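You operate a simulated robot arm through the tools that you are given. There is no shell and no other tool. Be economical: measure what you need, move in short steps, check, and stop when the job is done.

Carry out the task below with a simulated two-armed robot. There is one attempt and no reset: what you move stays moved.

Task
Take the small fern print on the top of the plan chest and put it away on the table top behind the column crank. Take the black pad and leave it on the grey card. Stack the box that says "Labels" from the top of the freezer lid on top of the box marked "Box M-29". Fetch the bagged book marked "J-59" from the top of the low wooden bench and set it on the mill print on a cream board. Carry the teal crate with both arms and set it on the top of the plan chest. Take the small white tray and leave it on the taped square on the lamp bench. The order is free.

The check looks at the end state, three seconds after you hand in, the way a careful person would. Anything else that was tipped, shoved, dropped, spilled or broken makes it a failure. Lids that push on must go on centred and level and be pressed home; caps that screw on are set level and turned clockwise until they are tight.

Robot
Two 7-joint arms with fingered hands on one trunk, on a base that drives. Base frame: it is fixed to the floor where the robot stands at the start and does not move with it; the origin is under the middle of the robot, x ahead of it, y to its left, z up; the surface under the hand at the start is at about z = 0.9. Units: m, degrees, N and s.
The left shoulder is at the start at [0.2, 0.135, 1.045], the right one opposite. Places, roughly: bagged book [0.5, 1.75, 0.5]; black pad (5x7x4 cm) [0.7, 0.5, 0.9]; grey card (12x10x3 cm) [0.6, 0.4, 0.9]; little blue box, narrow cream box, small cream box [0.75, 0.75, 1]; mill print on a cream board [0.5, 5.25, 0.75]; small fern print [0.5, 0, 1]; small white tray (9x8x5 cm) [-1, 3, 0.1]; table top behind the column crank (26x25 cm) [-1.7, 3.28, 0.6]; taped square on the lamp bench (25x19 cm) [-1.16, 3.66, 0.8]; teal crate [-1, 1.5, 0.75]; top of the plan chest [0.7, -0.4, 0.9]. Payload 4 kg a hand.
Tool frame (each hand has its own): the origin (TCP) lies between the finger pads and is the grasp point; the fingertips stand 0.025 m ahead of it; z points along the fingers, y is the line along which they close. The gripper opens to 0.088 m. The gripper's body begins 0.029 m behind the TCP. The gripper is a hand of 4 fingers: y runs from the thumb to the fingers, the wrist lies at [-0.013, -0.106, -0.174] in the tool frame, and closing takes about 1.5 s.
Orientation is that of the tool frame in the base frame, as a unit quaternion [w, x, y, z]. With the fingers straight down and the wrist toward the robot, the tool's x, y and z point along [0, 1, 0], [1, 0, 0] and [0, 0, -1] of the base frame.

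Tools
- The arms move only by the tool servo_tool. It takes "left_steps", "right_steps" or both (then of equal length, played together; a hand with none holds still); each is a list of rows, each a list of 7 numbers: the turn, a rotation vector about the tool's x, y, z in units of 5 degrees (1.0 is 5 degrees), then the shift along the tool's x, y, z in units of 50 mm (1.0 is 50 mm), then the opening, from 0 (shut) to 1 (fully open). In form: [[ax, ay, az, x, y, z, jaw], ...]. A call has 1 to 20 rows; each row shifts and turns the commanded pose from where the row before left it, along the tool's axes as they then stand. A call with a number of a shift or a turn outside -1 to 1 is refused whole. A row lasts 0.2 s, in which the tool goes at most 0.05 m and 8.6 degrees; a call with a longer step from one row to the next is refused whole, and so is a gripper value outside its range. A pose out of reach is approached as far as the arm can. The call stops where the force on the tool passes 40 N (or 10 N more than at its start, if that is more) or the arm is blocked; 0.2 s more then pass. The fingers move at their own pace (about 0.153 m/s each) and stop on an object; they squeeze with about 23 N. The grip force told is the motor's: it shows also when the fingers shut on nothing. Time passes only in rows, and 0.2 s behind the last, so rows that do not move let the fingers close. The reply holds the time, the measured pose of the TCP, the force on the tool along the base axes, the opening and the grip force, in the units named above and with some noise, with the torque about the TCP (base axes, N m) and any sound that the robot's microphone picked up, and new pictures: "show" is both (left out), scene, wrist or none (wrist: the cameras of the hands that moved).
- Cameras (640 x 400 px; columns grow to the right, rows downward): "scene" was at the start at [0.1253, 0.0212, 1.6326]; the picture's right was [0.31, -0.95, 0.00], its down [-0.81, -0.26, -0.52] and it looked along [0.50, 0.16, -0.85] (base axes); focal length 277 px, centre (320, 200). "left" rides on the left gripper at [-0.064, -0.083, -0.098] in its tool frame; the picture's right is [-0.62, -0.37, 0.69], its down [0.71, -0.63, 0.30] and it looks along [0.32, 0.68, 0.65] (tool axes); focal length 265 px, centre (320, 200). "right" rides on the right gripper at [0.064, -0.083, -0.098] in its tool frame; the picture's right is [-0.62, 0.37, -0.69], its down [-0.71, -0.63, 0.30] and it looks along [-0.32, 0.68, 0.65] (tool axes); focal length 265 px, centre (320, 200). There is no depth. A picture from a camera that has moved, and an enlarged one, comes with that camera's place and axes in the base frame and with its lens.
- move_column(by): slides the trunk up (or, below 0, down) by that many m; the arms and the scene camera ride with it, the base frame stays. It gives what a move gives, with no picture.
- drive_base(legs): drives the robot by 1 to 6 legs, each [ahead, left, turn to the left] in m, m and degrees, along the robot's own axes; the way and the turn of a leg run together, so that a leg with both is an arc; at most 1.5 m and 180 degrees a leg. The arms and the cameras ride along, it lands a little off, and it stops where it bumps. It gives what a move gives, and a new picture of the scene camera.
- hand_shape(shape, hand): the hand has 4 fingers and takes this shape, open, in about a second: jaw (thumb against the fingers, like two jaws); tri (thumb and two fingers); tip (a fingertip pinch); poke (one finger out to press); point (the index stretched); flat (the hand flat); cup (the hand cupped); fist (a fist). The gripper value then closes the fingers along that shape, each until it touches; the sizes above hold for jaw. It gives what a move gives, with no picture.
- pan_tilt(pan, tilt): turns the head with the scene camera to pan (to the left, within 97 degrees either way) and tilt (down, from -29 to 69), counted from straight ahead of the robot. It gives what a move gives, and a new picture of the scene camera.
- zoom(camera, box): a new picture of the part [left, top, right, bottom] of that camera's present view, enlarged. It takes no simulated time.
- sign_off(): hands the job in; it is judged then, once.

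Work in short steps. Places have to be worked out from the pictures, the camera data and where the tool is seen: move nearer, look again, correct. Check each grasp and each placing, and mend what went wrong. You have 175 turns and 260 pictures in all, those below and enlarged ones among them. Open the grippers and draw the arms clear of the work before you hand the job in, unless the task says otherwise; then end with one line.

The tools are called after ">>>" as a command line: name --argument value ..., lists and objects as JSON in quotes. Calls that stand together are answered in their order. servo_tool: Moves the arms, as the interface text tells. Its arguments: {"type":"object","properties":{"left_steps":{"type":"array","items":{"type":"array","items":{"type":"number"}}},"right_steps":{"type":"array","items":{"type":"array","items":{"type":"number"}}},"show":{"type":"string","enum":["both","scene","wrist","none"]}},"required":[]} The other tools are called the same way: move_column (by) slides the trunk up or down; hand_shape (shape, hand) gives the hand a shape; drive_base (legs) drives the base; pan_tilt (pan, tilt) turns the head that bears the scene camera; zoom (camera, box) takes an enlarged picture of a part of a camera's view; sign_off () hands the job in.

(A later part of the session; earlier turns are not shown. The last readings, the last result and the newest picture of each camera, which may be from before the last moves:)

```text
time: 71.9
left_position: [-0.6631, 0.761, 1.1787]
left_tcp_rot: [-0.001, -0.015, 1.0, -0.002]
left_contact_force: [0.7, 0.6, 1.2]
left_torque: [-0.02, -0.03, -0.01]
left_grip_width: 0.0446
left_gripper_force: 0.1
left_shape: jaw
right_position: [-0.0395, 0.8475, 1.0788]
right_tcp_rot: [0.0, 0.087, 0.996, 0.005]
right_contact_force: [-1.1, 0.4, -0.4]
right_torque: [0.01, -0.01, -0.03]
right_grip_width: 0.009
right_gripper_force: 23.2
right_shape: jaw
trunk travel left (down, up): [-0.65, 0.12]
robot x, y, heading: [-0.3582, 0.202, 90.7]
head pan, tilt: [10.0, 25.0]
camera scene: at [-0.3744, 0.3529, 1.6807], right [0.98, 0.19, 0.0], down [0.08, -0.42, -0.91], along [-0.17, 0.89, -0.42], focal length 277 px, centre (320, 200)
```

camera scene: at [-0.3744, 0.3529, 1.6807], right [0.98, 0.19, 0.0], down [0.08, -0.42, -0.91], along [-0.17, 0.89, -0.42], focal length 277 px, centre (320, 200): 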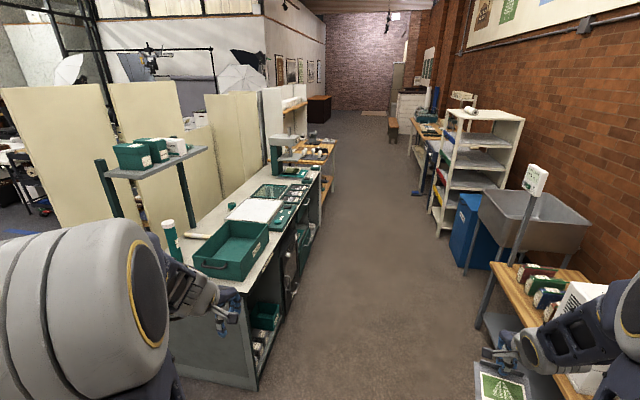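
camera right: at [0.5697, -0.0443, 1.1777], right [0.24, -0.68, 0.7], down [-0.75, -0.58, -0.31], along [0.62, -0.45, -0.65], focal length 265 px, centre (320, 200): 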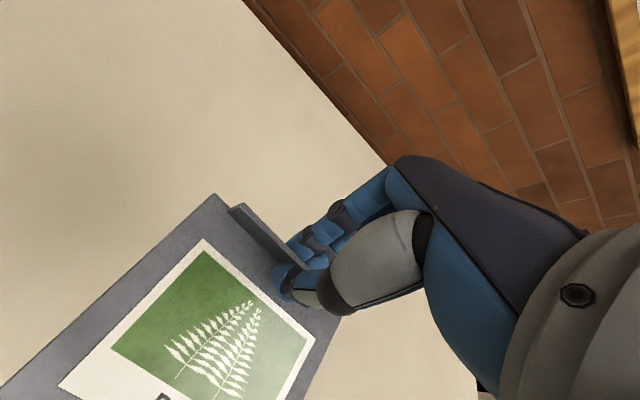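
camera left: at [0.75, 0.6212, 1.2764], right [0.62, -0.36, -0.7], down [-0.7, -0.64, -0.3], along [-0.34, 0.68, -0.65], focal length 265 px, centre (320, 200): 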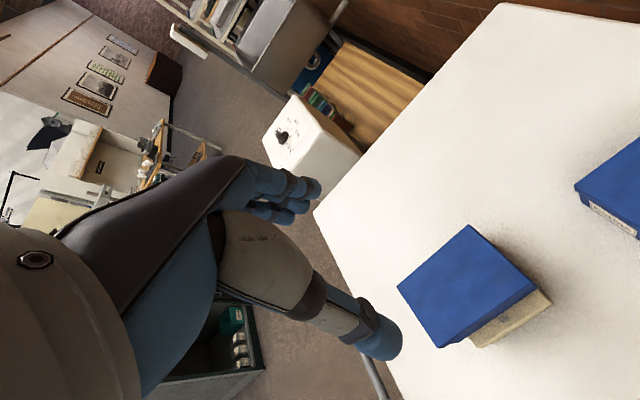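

The way ahead is clear, and the truss on the left is the robot's own mast. I drive 1.3 m up the corridor.

>>> drive_base --legs '[[1.3, 0, 0]]'

>>> pan_tilt --pan 45 --tilt 30

```text
time: 78.4
left_position: [-0.69, 2.0572, 1.179]
left_tcp_rot: [-0.002, -0.018, 1.0, -0.001]
left_contact_force: [0.3, 0.0, 0.0]
left_torque: [-0.01, -0.01, -0.01]
left_grip_width: 0.0442
left_gripper_force: 0.2
left_shape: jaw
right_position: [-0.0668, 2.1486, 1.0793]
right_tcp_rot: [0.001, 0.084, 0.996, 0.005]
right_contact_force: [0.4, -0.8, -0.7]
right_torque: [0.02, 0.0, 0.02]
right_grip_width: 0.009
right_gripper_force: 22.8
right_shape: jaw
trunk travel left (down, up): [-0.65, 0.12]
robot x, y, heading: [-0.3801, 1.5034, 91.3]
head pan, tilt: [10.0, 25.0]
camera scene: at [-0.3983, 1.6512, 1.6807], right [0.98, 0.19, 0.0], down [0.08, -0.41, -0.91], along [-0.18, 0.89, -0.42], focal length 277 px, centre (320, 200)
```

scene: 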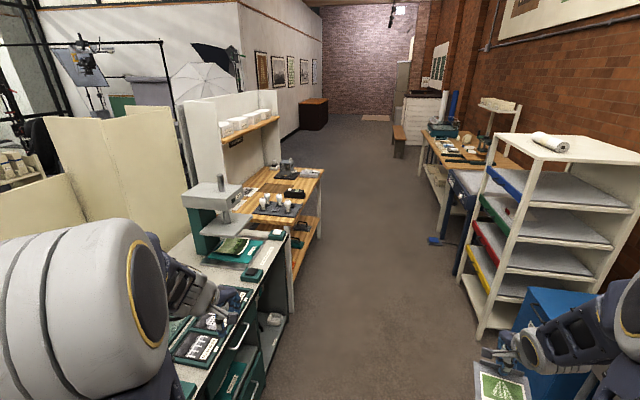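

```text
time: 79.4
left_position: [-0.6896, 2.0565, 1.1784]
left_tcp_rot: [-0.002, -0.018, 1.0, -0.001]
left_contact_force: [-1.4, 0.5, 0.4]
left_torque: [0.0, -0.02, 0.01]
left_grip_width: 0.0443
left_gripper_force: 0.0
left_shape: jaw
right_position: [-0.0677, 2.148, 1.08]
right_tcp_rot: [0.001, 0.085, 0.996, 0.005]
right_contact_force: [-0.6, 0.2, 0.2]
right_torque: [-0.01, -0.03, -0.01]
right_grip_width: 0.0091
right_gripper_force: 22.9
right_shape: jaw
trunk travel left (down, up): [-0.65, 0.12]
robot x, y, heading: [-0.381, 1.4983, 91.3]
head pan, tilt: [45.0, 30.0]
camera scene: at [-0.4457, 1.6235, 1.6728], right [0.69, 0.72, 0.0], down [0.36, -0.35, -0.87], along [-0.62, 0.6, -0.5], focal length 277 px, centre (320, 200)
```

scene: 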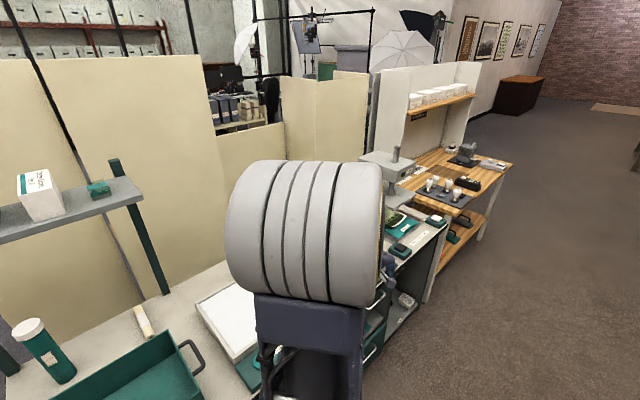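

The lamp bench is ahead on the left. I go on to y≈2.9 and look left for the crank table.

>>> drive_base --legs '[[1.3, -0.1, -1.5]]'

>>> pan_tilt --pan 75 --tilt 30

```text
time: 85.9
left_position: [-0.5553, 3.3558, 1.1795]
left_tcp_rot: [-0.002, 0.008, 1.0, -0.002]
left_contact_force: [0.3, 0.1, 0.6]
left_torque: [0.01, 0.0, -0.04]
left_grip_width: 0.0446
left_gripper_force: 0.2
left_shape: jaw
right_position: [0.0711, 3.4154, 1.0787]
right_tcp_rot: [0.001, 0.11, 0.994, 0.006]
right_contact_force: [0.7, 1.4, -0.5]
right_torque: [0.01, 0.03, 0.03]
right_grip_width: 0.0093
right_gripper_force: 23.0
right_shape: jaw
trunk travel left (down, up): [-0.65, 0.12]
robot x, y, heading: [-0.2719, 2.7838, 88.1]
head pan, tilt: [45.0, 30.0]
camera scene: at [-0.3336, 2.9104, 1.6728], right [0.73, 0.68, 0.0], down [0.34, -0.36, -0.87], along [-0.59, 0.63, -0.5], focal length 277 px, centre (320, 200)
```

scene: 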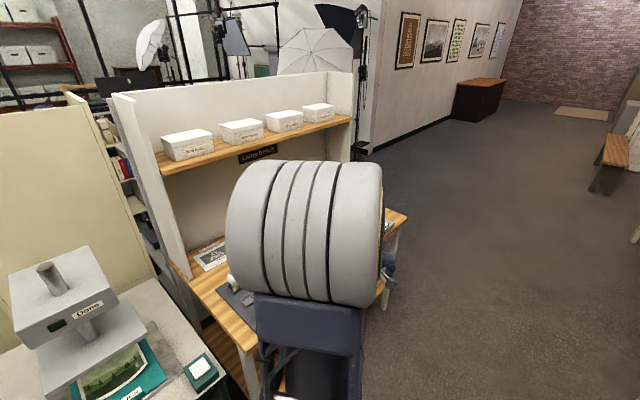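

```text
time: 86.9
left_position: [-0.5537, 3.3562, 1.1777]
left_tcp_rot: [-0.002, 0.009, 1.0, -0.003]
left_contact_force: [0.2, 0.5, -0.3]
left_torque: [0.0, 0.01, -0.02]
left_grip_width: 0.0445
left_gripper_force: 0.0
left_shape: jaw
right_position: [0.0728, 3.414, 1.0801]
right_tcp_rot: [0.0, 0.11, 0.994, 0.005]
right_contact_force: [-0.7, 0.0, -0.6]
right_torque: [-0.01, 0.01, -0.03]
right_grip_width: 0.009
right_gripper_force: 23.7
right_shape: jaw
trunk travel left (down, up): [-0.65, 0.12]
robot x, y, heading: [-0.274, 2.7832, 88.2]
head pan, tilt: [75.0, 30.0]
camera scene: at [-0.3582, 2.8706, 1.6728], right [0.29, 0.96, 0.0], down [0.48, -0.14, -0.87], along [-0.83, 0.25, -0.5], focal length 277 px, centre (320, 200)
```

scene: 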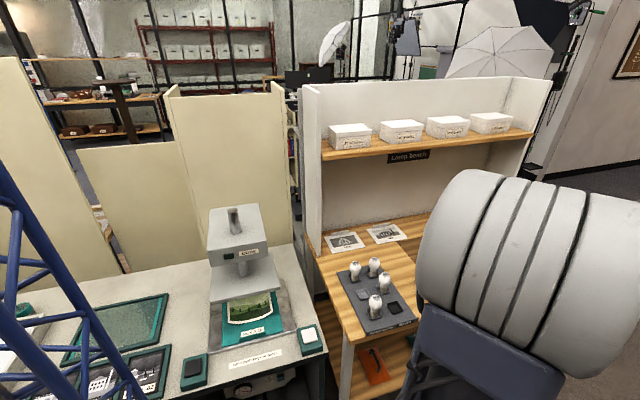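

The crank table must lie behind the partition. I drive on past the lamp bench to see a way round.

>>> drive_base --legs '[[1.4, 0, 2]]'

>>> pan_tilt --pan 95 --tilt 25

```text
time: 93.8
left_position: [-0.5409, 4.7474, 1.1783]
left_tcp_rot: [-0.002, -0.004, 1.0, -0.002]
left_contact_force: [0.0, 0.5, 0.1]
left_torque: [0.0, -0.01, -0.04]
left_grip_width: 0.0443
left_gripper_force: 0.1
left_shape: jaw
right_position: [0.0853, 4.8213, 1.0794]
right_tcp_rot: [0.001, 0.098, 0.995, 0.006]
right_contact_force: [0.6, 0.3, -1.2]
right_torque: [0.03, 0.01, 0.0]
right_grip_width: 0.0091
right_gripper_force: 22.6
right_shape: jaw
trunk travel left (down, up): [-0.65, 0.12]
robot x, y, heading: [-0.2457, 4.1838, 89.7]
head pan, tilt: [75.0, 30.0]
camera scene: at [-0.3329, 4.267, 1.6728], right [0.27, 0.96, 0.0], down [0.48, -0.13, -0.87], along [-0.83, 0.23, -0.5], focal length 277 px, centre (320, 200)
```

scene: 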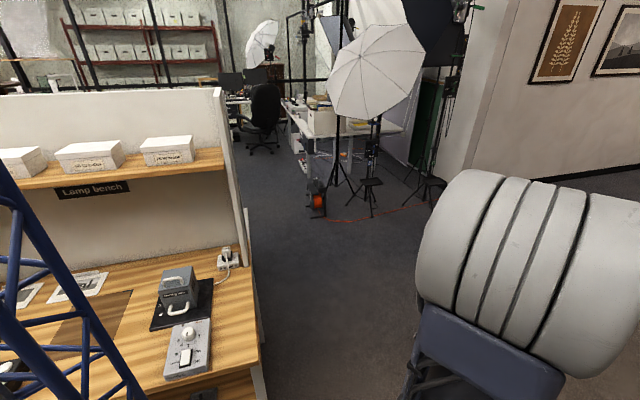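

```text
time: 94.7
left_position: [-0.5391, 4.7487, 1.1799]
left_tcp_rot: [-0.002, -0.004, 1.0, -0.001]
left_contact_force: [0.2, 0.0, -0.3]
left_torque: [-0.01, 0.0, 0.0]
left_grip_width: 0.0442
left_gripper_force: 0.1
left_shape: jaw
right_position: [0.0847, 4.82, 1.0794]
right_tcp_rot: [0.0, 0.099, 0.995, 0.005]
right_contact_force: [-0.7, -0.6, 0.5]
right_torque: [0.01, 0.0, 0.0]
right_grip_width: 0.0092
right_gripper_force: 23.3
right_shape: jaw
trunk travel left (down, up): [-0.65, 0.12]
robot x, y, heading: [-0.2465, 4.1793, 89.4]
head pan, tilt: [95.0, 25.0]
camera scene: at [-0.3376, 4.2357, 1.6807], right [-0.08, 1.0, 0.0], down [0.42, 0.03, -0.91], along [-0.9, -0.07, -0.42], focal length 277 px, centre (320, 200)
```

scene: 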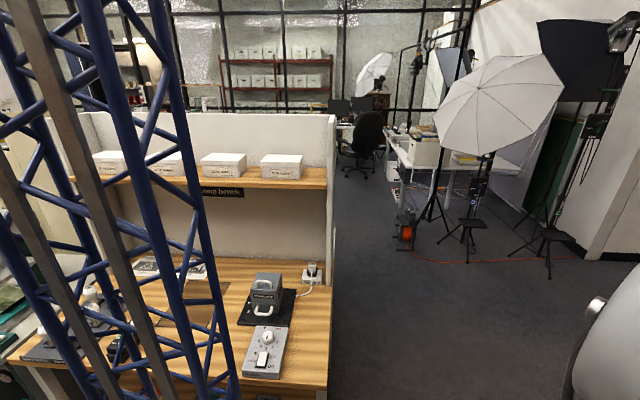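

There is an opening past the lamp bench (it ends at y≈4.2). I drive 0.9 m on and turn left to face it.

>>> drive_base --legs '[[0.85, 0, 0], [0, 0, 90]]'

>>> pan_tilt --pan 20 --tilt 30

```text
time: 103.0
left_position: [-0.8064, 4.7435, 1.1794]
left_tcp_rot: [0.0, -0.706, 0.708, -0.002]
left_contact_force: [0.3, -1.2, -0.3]
left_torque: [0.0, -0.01, -0.02]
left_grip_width: 0.0445
left_gripper_force: 0.0
left_shape: jaw
right_position: [-0.8733, 5.3689, 1.0798]
right_tcp_rot: [-0.003, -0.63, 0.776, 0.004]
right_contact_force: [-0.4, -0.4, -0.2]
right_torque: [-0.02, 0.04, 0.02]
right_grip_width: 0.0087
right_gripper_force: 23.1
right_shape: jaw
trunk travel left (down, up): [-0.65, 0.12]
robot x, y, heading: [-0.2386, 5.0309, 178.8]
head pan, tilt: [95.0, 25.0]
camera scene: at [-0.2925, 4.9405, 1.6808], right [-1.0, -0.07, 0.0], down [-0.03, 0.42, -0.91], along [0.06, -0.9, -0.42], focal length 277 px, centre (320, 200)
```

scene: 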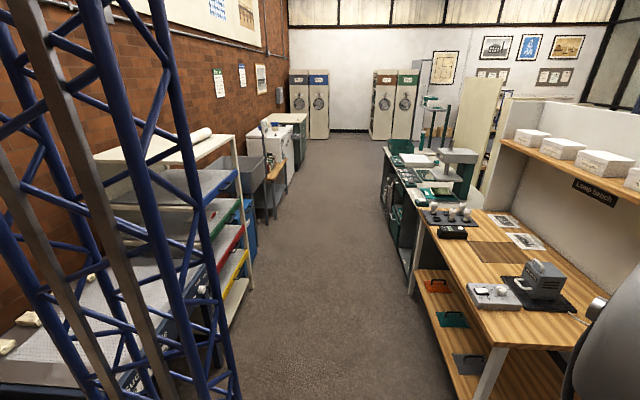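

```text
time: 104.4
left_position: [-0.8074, 4.7442, 1.1788]
left_tcp_rot: [0.0, -0.706, 0.708, -0.003]
left_contact_force: [-0.6, 0.1, 0.6]
left_torque: [-0.01, 0.03, -0.02]
left_grip_width: 0.0443
left_gripper_force: 0.1
left_shape: jaw
right_position: [-0.8735, 5.3682, 1.0801]
right_tcp_rot: [-0.004, -0.63, 0.777, 0.003]
right_contact_force: [0.9, 0.3, 0.1]
right_torque: [0.06, 0.03, 0.03]
right_grip_width: 0.0086
right_gripper_force: 23.0
right_shape: jaw
trunk travel left (down, up): [-0.65, 0.12]
robot x, y, heading: [-0.2375, 5.0296, 178.8]
head pan, tilt: [20.0, 30.0]
camera scene: at [-0.3844, 5.003, 1.6728], right [-0.33, 0.95, 0.0], down [0.47, 0.16, -0.87], along [-0.82, -0.28, -0.5], focal length 277 px, centre (320, 200)
```

scene: 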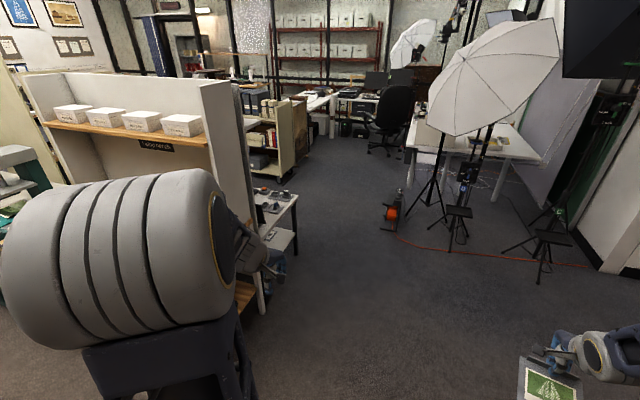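

Behind the lamp bench's back wall is a white table and a book shelf. I drive 1.2 m forward and look left.

>>> drive_base --legs '[[1.2, 0, 0]]'

>>> pan_tilt --pan 75 --tilt 35

```text
time: 110.5
left_position: [-2.0005, 4.7576, 1.1792]
left_tcp_rot: [-0.001, 0.709, -0.705, 0.002]
left_contact_force: [0.1, 0.1, 0.5]
left_torque: [-0.02, 0.02, -0.02]
left_grip_width: 0.0442
left_gripper_force: 0.1
left_shape: jaw
right_position: [-2.0708, 5.3815, 1.0789]
right_tcp_rot: [-0.003, -0.632, 0.775, 0.004]
right_contact_force: [0.4, -0.3, -0.4]
right_torque: [0.03, -0.01, -0.02]
right_grip_width: 0.0089
right_gripper_force: 22.9
right_shape: jaw
trunk travel left (down, up): [-0.65, 0.12]
robot x, y, heading: [-1.4361, 5.0464, 179.4]
head pan, tilt: [20.0, 30.0]
camera scene: at [-1.5794, 5.0198, 1.6728], right [-0.33, 0.94, 0.0], down [0.47, 0.17, -0.87], along [-0.82, -0.29, -0.5], focal length 277 px, centre (320, 200)
```

scene: 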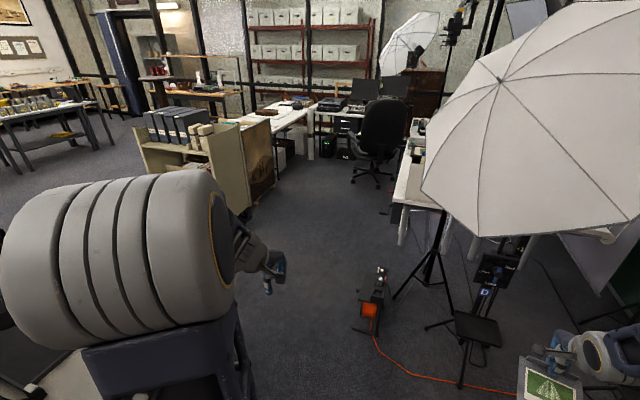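

```text
time: 111.7
left_position: [-1.9997, 4.7561, 1.1783]
left_tcp_rot: [0.0, 0.709, -0.705, 0.002]
left_contact_force: [-0.6, -0.5, 0.0]
left_torque: [-0.01, -0.04, 0.05]
left_grip_width: 0.0442
left_gripper_force: 0.0
left_shape: jaw
right_position: [-2.0708, 5.3826, 1.0789]
right_tcp_rot: [-0.004, -0.632, 0.775, 0.003]
right_contact_force: [0.0, 0.3, -0.8]
right_torque: [-0.03, 0.03, -0.01]
right_grip_width: 0.0088
right_gripper_force: 23.4
right_shape: jaw
trunk travel left (down, up): [-0.65, 0.12]
robot x, y, heading: [-1.4308, 5.0526, 179.4]
head pan, tilt: [75.0, 35.0]
camera scene: at [-1.5178, 4.965, 1.665], right [-0.96, 0.27, 0.0], down [0.16, 0.55, -0.82], along [-0.22, -0.79, -0.57], focal length 277 px, centre (320, 200)
```

scene: 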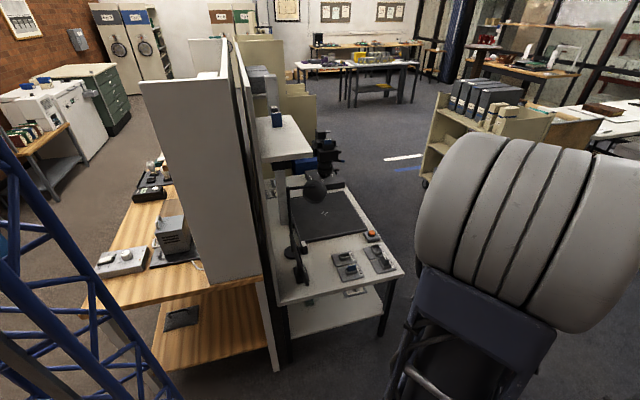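

I zoom on the objects behind the lamp bench.

>>> zoom --camera "scene" --box '[230, 80, 420, 300]'

```text
1.82 times, centred on (325, 190) of scene
camera zoom: at [-1.5178, 4.965, 1.665], right [-0.96, 0.27, 0.0], down [0.16, 0.55, -0.82], along [-0.22, -0.79, -0.57], focal length 503 px, centre (311, 218)
```

zoom: 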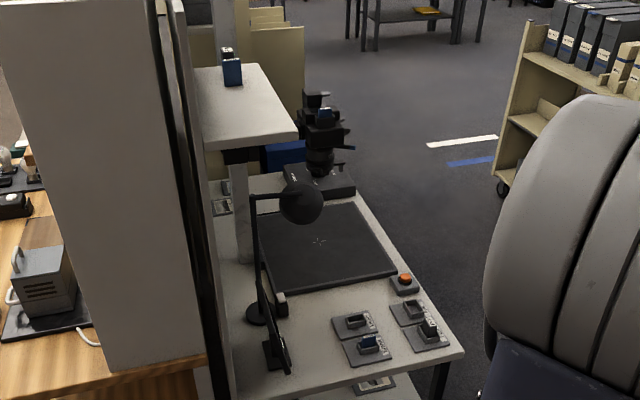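

The copy table runs along the back wall (x≈-1.55…-2.1, y up to 4.2), with the column and camera mid-way; the target lies behind it and is best reached from the west side. I check my own footprint before squeezing past.

>>> pan_tilt --pan 60 --tilt 68

>>> pan_tilt --pan -45 --tilt 50

```text
time: 112.7
left_position: [-2.0001, 4.7582, 1.1791]
left_tcp_rot: [0.0, 0.708, -0.706, 0.003]
left_contact_force: [-0.3, -0.4, 0.1]
left_torque: [-0.01, 0.0, 0.02]
left_grip_width: 0.0445
left_gripper_force: 0.1
left_shape: jaw
right_position: [-2.0704, 5.3819, 1.0795]
right_tcp_rot: [-0.004, -0.633, 0.774, 0.003]
right_contact_force: [0.2, 0.0, -0.9]
right_torque: [-0.02, 0.06, -0.02]
right_grip_width: 0.0087
right_gripper_force: 22.7
right_shape: jaw
trunk travel left (down, up): [-0.65, 0.12]
robot x, y, heading: [-1.4287, 5.0483, 179.3]
head pan, tilt: [60.0, 68.0]
camera scene: at [-1.523, 5.0008, 1.6221], right [-0.86, 0.51, 0.0], down [0.47, 0.8, -0.38], along [-0.19, -0.32, -0.93], focal length 277 px, centre (320, 200)
```

scene: 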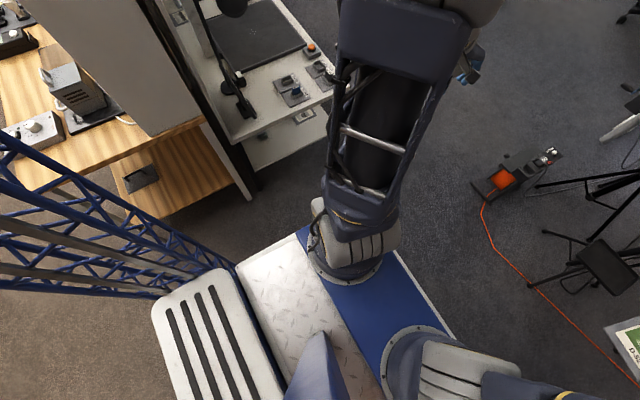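

```text
time: 114.5
left_position: [-2.0003, 4.7571, 1.1787]
left_tcp_rot: [0.0, 0.709, -0.705, 0.003]
left_contact_force: [-0.2, 0.3, -1.2]
left_torque: [0.01, 0.0, -0.01]
left_grip_width: 0.0444
left_gripper_force: 0.1
left_shape: jaw
right_position: [-2.0712, 5.3828, 1.0789]
right_tcp_rot: [-0.003, -0.633, 0.774, 0.004]
right_contact_force: [0.5, -0.9, 0.1]
right_torque: [-0.02, 0.03, -0.01]
right_grip_width: 0.0088
right_gripper_force: 22.9
right_shape: jaw
trunk travel left (down, up): [-0.65, 0.12]
robot x, y, heading: [-1.4373, 5.0489, 179.2]
head pan, tilt: [-45.0, 50.0]
camera scene: at [-1.5479, 5.1048, 1.6432], right [0.71, 0.7, 0.0], down [0.54, -0.55, -0.64], along [-0.45, 0.46, -0.77], focal length 277 px, centre (320, 200)
```

scene: 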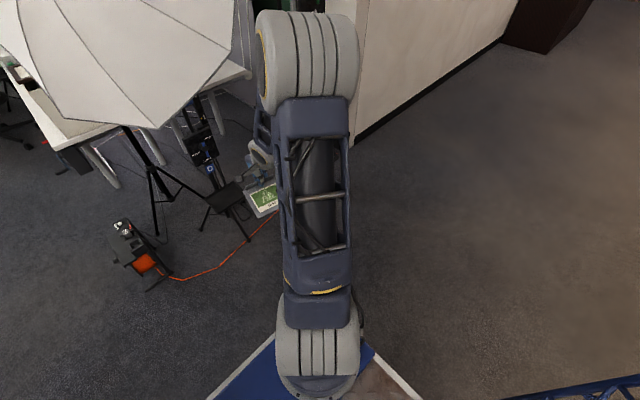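

The carriage is about 0.53 m wide and 0.35 m ahead of the axis. I turn left and pass between the table corner and the orange heater in small legs.

>>> drive_base --legs '[[0, 0, 90], [0.2, -0.5, 0]]'

>>> pan_tilt --pan -10 --tilt 40

```text
time: 121.5
left_position: [-1.6425, 4.2864, 1.1781]
left_tcp_rot: [-0.002, 1.0, 0.001, 0.002]
left_contact_force: [-0.6, 0.9, 0.3]
left_torque: [0.03, -0.05, -0.06]
left_grip_width: 0.0447
left_gripper_force: 0.0
left_shape: jaw
right_position: [-2.2695, 4.2161, 1.0795]
right_tcp_rot: [0.005, 0.995, -0.102, 0.0]
right_contact_force: [-0.1, -0.2, -0.3]
right_torque: [-0.05, -0.02, 0.0]
right_grip_width: 0.0087
right_gripper_force: 23.5
right_shape: jaw
trunk travel left (down, up): [-0.65, 0.12]
robot x, y, heading: [-1.9318, 4.8532, -90.8]
head pan, tilt: [-45.0, 50.0]
camera scene: at [-1.9902, 4.7388, 1.6433], right [-0.7, 0.72, 0.0], down [0.55, 0.53, -0.64], along [-0.46, -0.45, -0.77], focal length 277 px, centre (320, 200)
```

scene: 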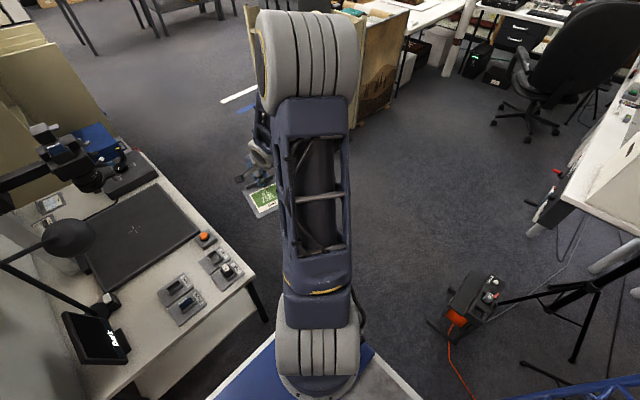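

```text
time: 122.5
left_position: [-1.6424, 4.2859, 1.1782]
left_tcp_rot: [-0.002, 1.0, 0.002, 0.002]
left_contact_force: [0.1, 0.0, -0.1]
left_torque: [0.01, 0.0, 0.01]
left_grip_width: 0.0441
left_gripper_force: 0.2
left_shape: jaw
right_position: [-2.2687, 4.2164, 1.0795]
right_tcp_rot: [0.006, 0.995, -0.102, 0.001]
right_contact_force: [0.0, -0.5, -0.4]
right_torque: [-0.01, 0.03, -0.01]
right_grip_width: 0.0086
right_gripper_force: 23.5
right_shape: jaw
trunk travel left (down, up): [-0.65, 0.12]
robot x, y, heading: [-1.9345, 4.856, -90.9]
head pan, tilt: [-10.0, 40.0]
camera scene: at [-1.951, 4.709, 1.6574], right [-0.98, 0.19, 0.0], down [0.12, 0.63, -0.77], along [-0.14, -0.75, -0.64], focal length 277 px, centre (320, 200)
```

scene: 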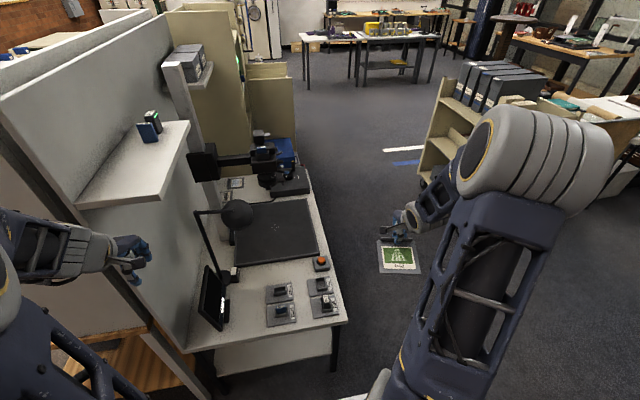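

A good view. I zoom in on the copy table's far end.

>>> zoom --camera "scene" --box '[180, 110, 350, 240]'

```text
3.08 times, centred on (265, 175) of scene
camera zoom: at [-1.951, 4.709, 1.6574], right [-0.98, 0.19, 0.0], down [0.12, 0.63, -0.77], along [-0.14, -0.75, -0.64], focal length 851 px, centre (489, 277)
```

zoom: 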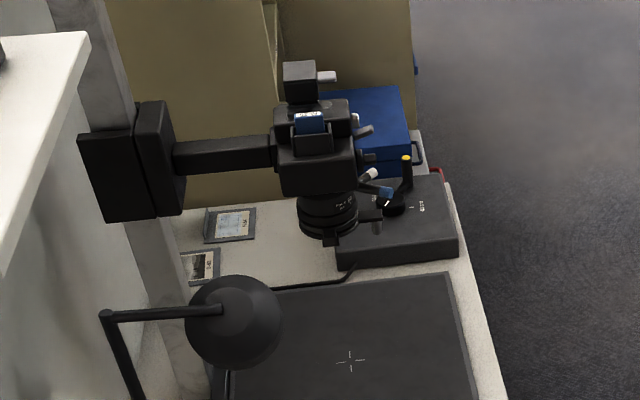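

The target area lies east of the crank box, under the camera's level. I drive round to the west side (x≈-2.75) and turn to face +x there, keeping the hands clear of the camera column.

>>> drive_base --legs '[[0.1, -0.55, 0], [0.5, -0.27, 0], [0.5, 0, 0], [0, 0, 90]]'

>>> pan_tilt --pan -10 --tilt 40

```text
time: 125.5
left_position: [-2.1668, 4.1942, 1.1795]
left_tcp_rot: [-0.002, 1.0, -0.003, 0.003]
left_contact_force: [0.4, 0.0, -0.7]
left_torque: [0.0, 0.01, 0.01]
left_grip_width: 0.0445
left_gripper_force: 0.0
left_shape: jaw
right_position: [-2.7931, 4.1309, 1.08]
right_tcp_rot: [0.004, 0.994, -0.106, 0.0]
right_contact_force: [-0.7, 0.5, 0.0]
right_torque: [0.0, 0.0, -0.03]
right_grip_width: 0.0085
right_gripper_force: 23.3
right_shape: jaw
trunk travel left (down, up): [-0.65, 0.12]
robot x, y, heading: [-2.4528, 4.7641, -91.2]
head pan, tilt: [-10.0, 40.0]
stopped in leg 1: the robot was blocked; the commanded pose is now the measured one
camera scene: at [-2.4696, 4.6204, 1.6574], right [-0.98, 0.2, 0.0], down [0.13, 0.63, -0.77], along [-0.15, -0.75, -0.64], focal length 277 px, centre (320, 200)
```

scene: 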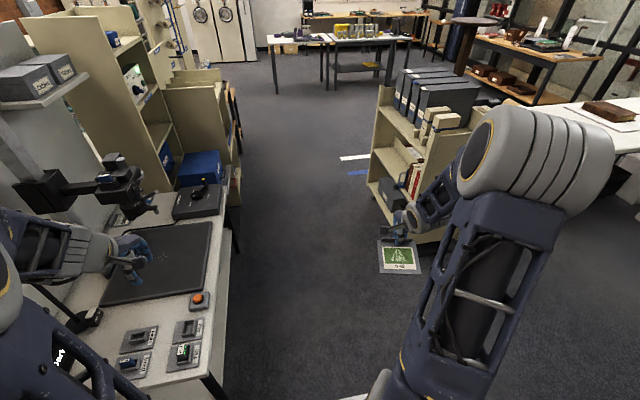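

```text
time: 126.1
left_position: [-2.1666, 4.1938, 1.1783]
left_tcp_rot: [-0.002, 1.0, -0.003, 0.002]
left_contact_force: [-0.2, -0.4, 0.9]
left_torque: [-0.01, -0.01, -0.01]
left_grip_width: 0.0441
left_gripper_force: 0.1
left_shape: jaw
right_position: [-2.7926, 4.1299, 1.0787]
right_tcp_rot: [0.004, 0.994, -0.107, 0.0]
right_contact_force: [-0.3, 0.9, -0.4]
right_torque: [0.0, -0.02, -0.02]
right_grip_width: 0.0085
right_gripper_force: 22.1
right_shape: jaw
trunk travel left (down, up): [-0.65, 0.12]
robot x, y, heading: [-2.4519, 4.7612, -91.4]
head pan, tilt: [-10.0, 40.0]
camera scene: at [-2.4697, 4.6204, 1.6574], right [-0.98, 0.2, 0.0], down [0.13, 0.63, -0.77], along [-0.15, -0.75, -0.64], focal length 277 px, centre (320, 200)
```

scene: 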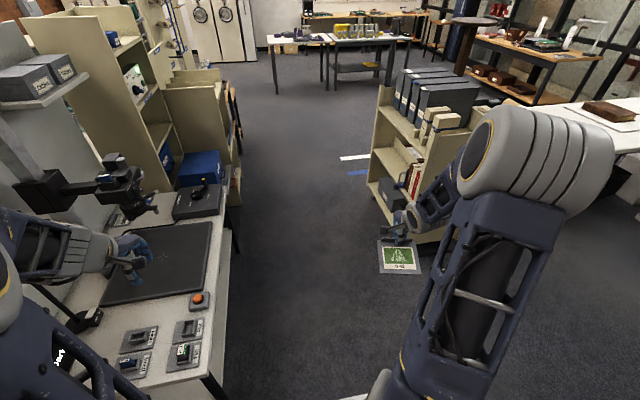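

The base was blocked on its right, probably near the heater. I look there.

>>> pan_tilt --pan -80 --tilt 58

```text
time: 127.5
left_position: [-2.1665, 4.1944, 1.179]
left_tcp_rot: [-0.003, 1.0, -0.004, 0.001]
left_contact_force: [-0.2, -0.1, 0.8]
left_torque: [-0.01, -0.03, 0.06]
left_grip_width: 0.0445
left_gripper_force: 0.1
left_shape: jaw
right_position: [-2.7918, 4.1319, 1.0791]
right_tcp_rot: [0.003, 0.994, -0.107, 0.001]
right_contact_force: [0.5, 0.0, -1.2]
right_torque: [-0.03, 0.0, 0.04]
right_grip_width: 0.0086
right_gripper_force: 22.6
right_shape: jaw
trunk travel left (down, up): [-0.65, 0.12]
robot x, y, heading: [-2.45, 4.766, -91.4]
head pan, tilt: [-80.0, 58.0]
camera scene: at [-2.5212, 4.6933, 1.6331], right [-0.15, 0.99, 0.0], down [0.84, 0.13, -0.53], along [-0.52, -0.08, -0.85], focal length 277 px, centre (320, 200)
```

scene: 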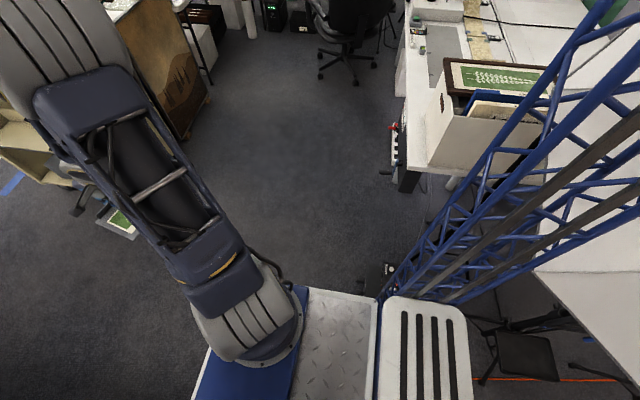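

The heater sits just right of the base's rear. I back out a little, turn 40° right and go diagonally through the gap, then turn to face the table.

>>> drive_base --legs '[[-0.1, 0.17, 0], [0, 0, -40]]'

>>> pan_tilt --pan 0 --tilt 55

```text
time: 131.0
left_position: [-2.4274, 4.24, 1.1811]
left_tcp_rot: [-0.001, 0.938, -0.347, 0.003]
left_contact_force: [-0.1, 0.4, -0.3]
left_torque: [0.01, 0.0, -0.01]
left_grip_width: 0.0442
left_gripper_force: 0.0
left_shape: jaw
right_position: [-2.9459, 4.5972, 1.0781]
right_tcp_rot: [0.005, 0.897, -0.443, -0.001]
right_contact_force: [0.0, 0.1, -0.1]
right_torque: [-0.05, -0.01, -0.01]
right_grip_width: 0.0085
right_gripper_force: 22.9
right_shape: jaw
trunk travel left (down, up): [-0.65, 0.12]
robot x, y, heading: [-2.2741, 4.8586, -131.5]
head pan, tilt: [-80.0, 58.0]
camera scene: at [-2.3757, 4.8509, 1.6331], right [0.52, 0.85, 0.0], down [0.72, -0.44, -0.53], along [-0.45, 0.28, -0.85], focal length 277 px, centre (320, 200)
```

scene: 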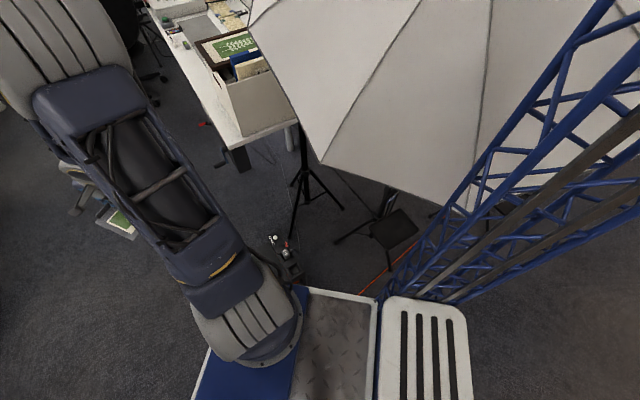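

```text
time: 132.5
left_position: [-2.4269, 4.2414, 1.1786]
left_tcp_rot: [-0.001, 0.937, -0.348, 0.003]
left_contact_force: [0.3, -0.3, 0.4]
left_torque: [-0.01, -0.04, 0.01]
left_grip_width: 0.0444
left_gripper_force: 0.1
left_shape: jaw
right_position: [-2.9458, 4.5961, 1.0792]
right_tcp_rot: [0.004, 0.897, -0.442, -0.002]
right_contact_force: [0.2, 1.1, 0.7]
right_torque: [-0.02, 0.03, 0.01]
right_grip_width: 0.0085
right_gripper_force: 22.5
right_shape: jaw
trunk travel left (down, up): [-0.65, 0.12]
robot x, y, heading: [-2.2777, 4.8606, -131.5]
head pan, tilt: [0.0, 55.0]
camera scene: at [-2.3647, 4.7609, 1.6367], right [-0.75, 0.66, 0.0], down [0.54, 0.61, -0.57], along [-0.38, -0.43, -0.82], focal length 277 px, centre (320, 200)
```

scene: 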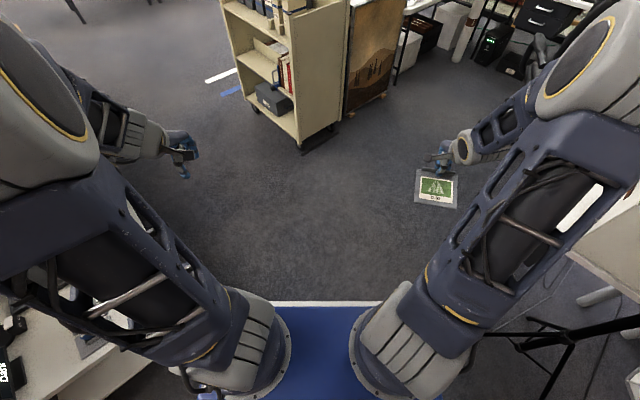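

The floor ahead is free. I drive 0.8 m diagonally.

>>> drive_base --legs '[[0.8, 0, 0]]'

```text
time: 136.8
left_position: [-2.9576, 3.644, 1.1796]
left_tcp_rot: [-0.001, 0.937, -0.349, 0.003]
left_contact_force: [0.2, -0.2, 0.1]
left_torque: [-0.03, -0.02, -0.04]
left_grip_width: 0.0442
left_gripper_force: 0.1
left_shape: jaw
right_position: [-3.4757, 4.0018, 1.0784]
right_tcp_rot: [0.005, 0.896, -0.444, -0.001]
right_contact_force: [0.6, -0.3, 0.2]
right_torque: [-0.02, 0.01, -0.01]
right_grip_width: 0.0087
right_gripper_force: 22.8
right_shape: jaw
trunk travel left (down, up): [-0.65, 0.12]
robot x, y, heading: [-2.8093, 4.2631, -131.7]
head pan, tilt: [0.0, 55.0]
camera scene: at [-2.8945, 4.1642, 1.6367], right [-0.75, 0.66, 0.0], down [0.54, 0.61, -0.57], along [-0.38, -0.43, -0.82], focal length 277 px, centre (320, 200)
```

scene: 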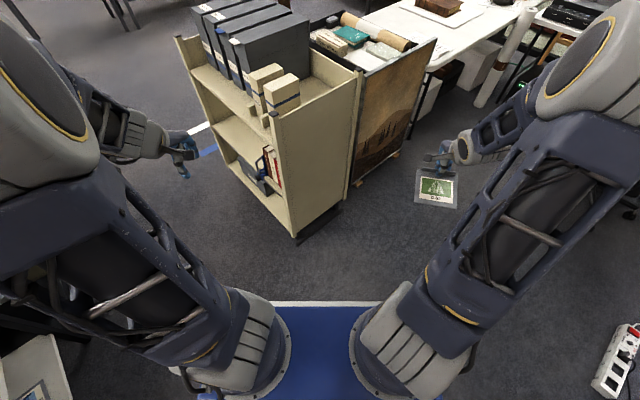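

Through the gap. I turn left to face +x (toward the copy table).

>>> drive_base --legs '[[0, 0, 131.7]]'

>>> pan_tilt --pan -30 --tilt 35

```text
time: 142.6
left_position: [-2.2413, 4.5565, 1.1794]
left_tcp_rot: [-0.003, 0.705, 0.709, 0.0]
left_contact_force: [0.3, -0.3, 0.3]
left_torque: [-0.04, -0.02, 0.02]
left_grip_width: 0.0444
left_gripper_force: 0.1
left_shape: jaw
right_position: [-2.1688, 3.9324, 1.0776]
right_tcp_rot: [0.003, 0.774, 0.633, 0.003]
right_contact_force: [0.2, 0.7, -0.6]
right_torque: [0.03, 0.02, -0.01]
right_grip_width: 0.0084
right_gripper_force: 23.3
right_shape: jaw
trunk travel left (down, up): [-0.65, 0.12]
robot x, y, heading: [-2.8086, 4.2622, -0.5]
head pan, tilt: [0.0, 55.0]
camera scene: at [-2.6744, 4.262, 1.6367], right [-0.01, -1.0, 0.0], down [-0.82, 0.01, -0.57], along [0.57, 0.0, -0.82], focal length 277 px, centre (320, 200)
```

scene: 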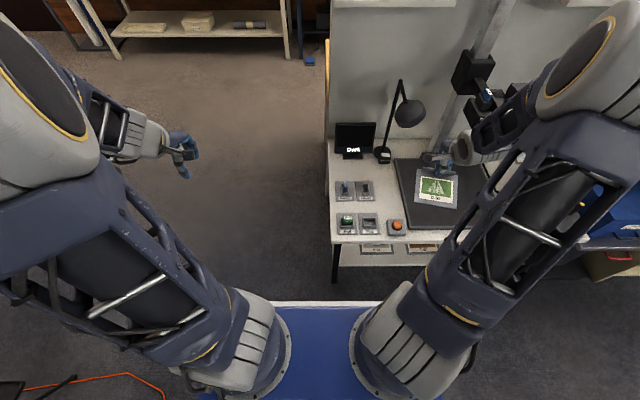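

```text
time: 143.6
left_position: [-2.2404, 4.5571, 1.1789]
left_tcp_rot: [-0.003, 0.705, 0.709, 0.0]
left_contact_force: [0.2, 0.2, -0.8]
left_torque: [0.01, -0.01, -0.01]
left_grip_width: 0.0445
left_gripper_force: 0.1
left_shape: jaw
right_position: [-2.1696, 3.9313, 1.078]
right_tcp_rot: [0.003, 0.775, 0.632, 0.004]
right_contact_force: [0.2, -0.3, 0.0]
right_torque: [-0.02, -0.01, -0.01]
right_grip_width: 0.0081
right_gripper_force: 23.2
right_shape: jaw
trunk travel left (down, up): [-0.65, 0.12]
robot x, y, heading: [-2.8069, 4.2662, -0.6]
head pan, tilt: [-30.0, 35.0]
camera scene: at [-2.6705, 4.218, 1.6649], right [-0.51, -0.86, 0.0], down [-0.5, 0.29, -0.82], along [0.71, -0.41, -0.57], focal length 277 px, centre (320, 200)
```

scene: 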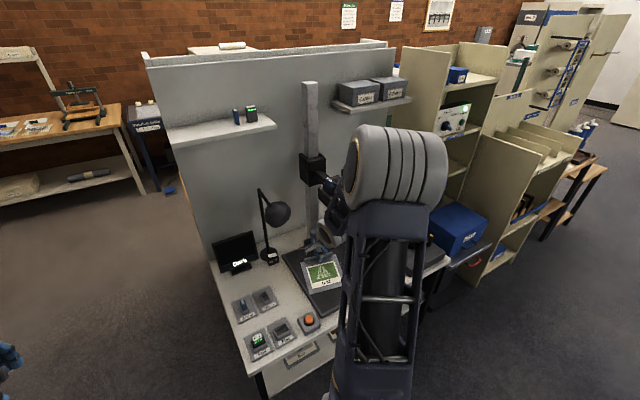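

Now I strafe right 0.6 m to stand opposite the far end of the table, and look with the head.

>>> drive_base --legs '[[0.05, -0.6, 0]]'

>>> pan_tilt --pan 0 --tilt 45

```text
time: 147.0
left_position: [-2.1954, 3.9565, 1.1794]
left_tcp_rot: [-0.001, 0.704, 0.71, 0.0]
left_contact_force: [0.1, -0.3, -0.4]
left_torque: [0.01, -0.01, 0.05]
left_grip_width: 0.0443
left_gripper_force: 0.0
left_shape: jaw
right_position: [-2.1224, 3.3316, 1.0787]
right_tcp_rot: [0.002, 0.774, 0.633, 0.004]
right_contact_force: [-0.4, 0.2, -0.3]
right_torque: [0.06, -0.03, 0.01]
right_grip_width: 0.0082
right_gripper_force: 23.4
right_shape: jaw
trunk travel left (down, up): [-0.65, 0.12]
robot x, y, heading: [-2.7616, 3.6589, -0.3]
head pan, tilt: [-30.0, 35.0]
camera scene: at [-2.6243, 3.6164, 1.665], right [-0.51, -0.86, 0.0], down [-0.5, 0.29, -0.82], along [0.71, -0.41, -0.57], focal length 277 px, centre (320, 200)
```

scene: 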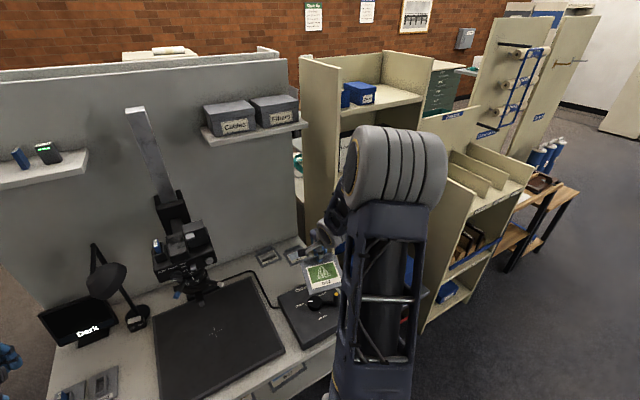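

```text
time: 147.9
left_position: [-2.1956, 3.9562, 1.1797]
left_tcp_rot: [-0.003, 0.704, 0.71, 0.0]
left_contact_force: [-0.5, -1.1, 0.7]
left_torque: [-0.02, 0.0, 0.0]
left_grip_width: 0.0443
left_gripper_force: 0.0
left_shape: jaw
right_position: [-2.1226, 3.3296, 1.0788]
right_tcp_rot: [0.003, 0.774, 0.633, 0.003]
right_contact_force: [-0.2, 0.8, 0.0]
right_torque: [0.03, -0.01, -0.01]
right_grip_width: 0.0083
right_gripper_force: 22.4
right_shape: jaw
trunk travel left (down, up): [-0.65, 0.12]
robot x, y, heading: [-2.7617, 3.6611, -0.6]
head pan, tilt: [0.0, 45.0]
camera scene: at [-2.619, 3.6603, 1.6502], right [-0.01, -1.0, 0.0], down [-0.71, 0.0, -0.71], along [0.71, 0.0, -0.71], focal length 277 px, centre (320, 200)
```

scene: 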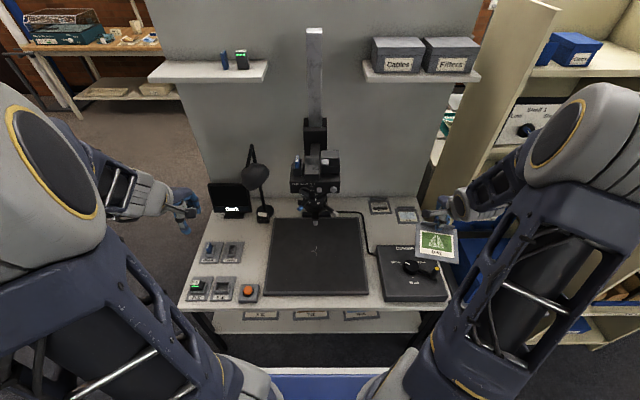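

The area between the column-crank box and the back wall is the target; two small prints already lie there. I zoom.

>>> zoom --camera "scene" --box '[320, 170, 480, 310]'

```text
2.86 times, centred on (400, 240) of scene
camera zoom: at [-2.619, 3.6603, 1.6502], right [-0.01, -1.0, 0.0], down [-0.71, 0.0, -0.71], along [0.71, 0.0, -0.71], focal length 790 px, centre (91, 86)
```

zoom: 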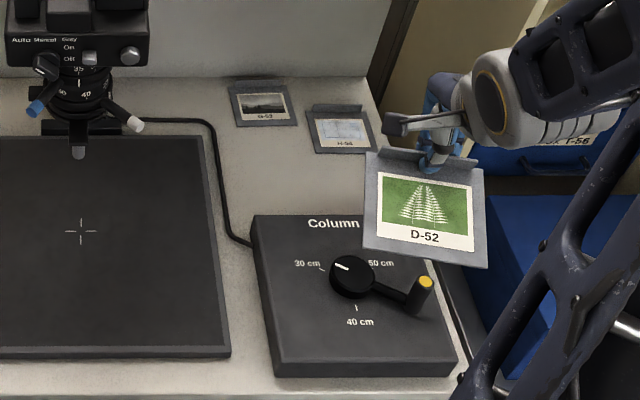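

Table top z≈0.605. Prints H-54 at (-1.69, 3.21) and G-53 at (-1.63, 3.34) stay put; I'll set the fern at centre (-1.765, 3.335), between them and the crank box. I drive a bit closer, lower the trunk, and square the hand.

>>> drive_base --legs '[[0.12, -0.1, 0]]'

>>> move_column --by -0.2

>>> servo_tool --right_steps '[[0, 0, -0.55, 0, 0, 0, 0], [0, 0, -0.55, 0, 0, 0, 0], [0, 0, -0.55, 0, 0, 0, 0], [0, 0, -0.55, 0, 0, 0, 0], [0, 0, 0, 0, 0, 0, 0]]' --show "both"

```text
time: 149.3
left_position: [-2.075, 3.8546, 1.1795]
left_tcp_rot: [-0.003, 0.703, 0.711, 0.0]
left_contact_force: [0.5, -0.5, 0.7]
left_torque: [0.0, 0.0, -0.02]
left_grip_width: 0.0443
left_gripper_force: 0.1
left_shape: jaw
right_position: [-1.9996, 3.23, 1.0795]
right_tcp_rot: [0.002, 0.773, 0.634, 0.003]
right_contact_force: [0.0, 0.7, -0.6]
right_torque: [0.04, -0.03, 0.01]
right_grip_width: 0.0083
right_gripper_force: 22.7
right_shape: jaw
trunk travel left (down, up): [-0.65, 0.12]
robot x, y, heading: [-2.6431, 3.5607, -0.3]
head pan, tilt: [0.0, 45.0]
camera scene: at [-2.4978, 3.5593, 1.6502], right [0.0, -1.0, 0.0], down [-0.71, 0.0, -0.71], along [0.71, 0.0, -0.71], focal length 277 px, centre (320, 200)
```

scene: 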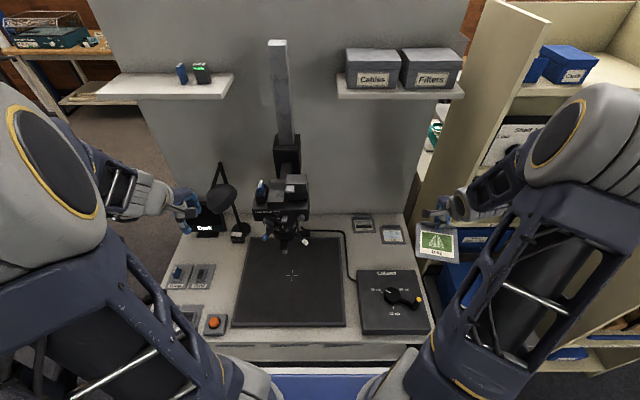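

```text
time: 151.5
left_position: [-2.0748, 3.8559, 0.9795]
left_tcp_rot: [-0.002, 0.703, 0.711, 0.0]
left_contact_force: [-0.1, 0.6, -0.8]
left_torque: [0.01, 0.01, 0.0]
left_grip_width: 0.0442
left_gripper_force: 0.1
left_shape: jaw
right_position: [-2.0003, 3.2305, 0.8792]
right_tcp_rot: [0.003, 0.773, 0.634, 0.004]
right_contact_force: [0.4, 0.5, -0.8]
right_torque: [0.01, 0.01, -0.02]
right_grip_width: 0.0083
right_gripper_force: 23.1
right_shape: jaw
trunk travel left (down, up): [-0.45, 0.32]
robot x, y, heading: [-2.6369, 3.5623, -0.7]
head pan, tilt: [0.0, 45.0]
```

```text
time: 152.7
left_position: [-2.0747, 3.8561, 0.9789]
left_tcp_rot: [-0.003, 0.703, 0.711, -0.001]
left_contact_force: [-0.2, 0.9, 0.4]
left_torque: [-0.02, 0.0, 0.0]
left_grip_width: 0.0443
left_gripper_force: 0.1
left_shape: jaw
right_position: [-2.0005, 3.2299, 0.8785]
right_tcp_rot: [0.003, 0.709, 0.705, 0.003]
right_contact_force: [-0.1, -0.5, -0.1]
right_torque: [-0.01, -0.02, 0.01]
right_grip_width: 0.0081
right_gripper_force: 23.4
right_shape: jaw
trunk travel left (down, up): [-0.45, 0.32]
robot x, y, heading: [-2.6392, 3.5594, -0.3]
head pan, tilt: [0.0, 45.0]
camera scene: at [-2.4978, 3.5593, 1.4502], right [0.0, -1.0, 0.0], down [-0.71, 0.0, -0.71], along [0.71, 0.0, -0.71], focal length 277 px, centre (320, 200)
camera right: at [-2.085, 3.2945, 0.9769], right [0.36, -0.62, 0.7], down [-0.63, -0.71, -0.31], along [0.69, -0.33, -0.65], focal length 265 px, centre (320, 200)
```

scene: 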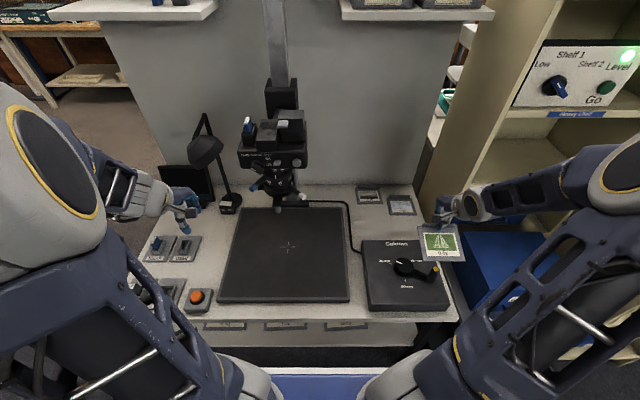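
right: 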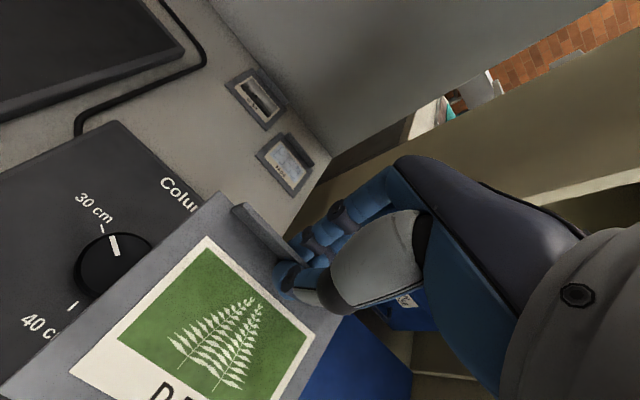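

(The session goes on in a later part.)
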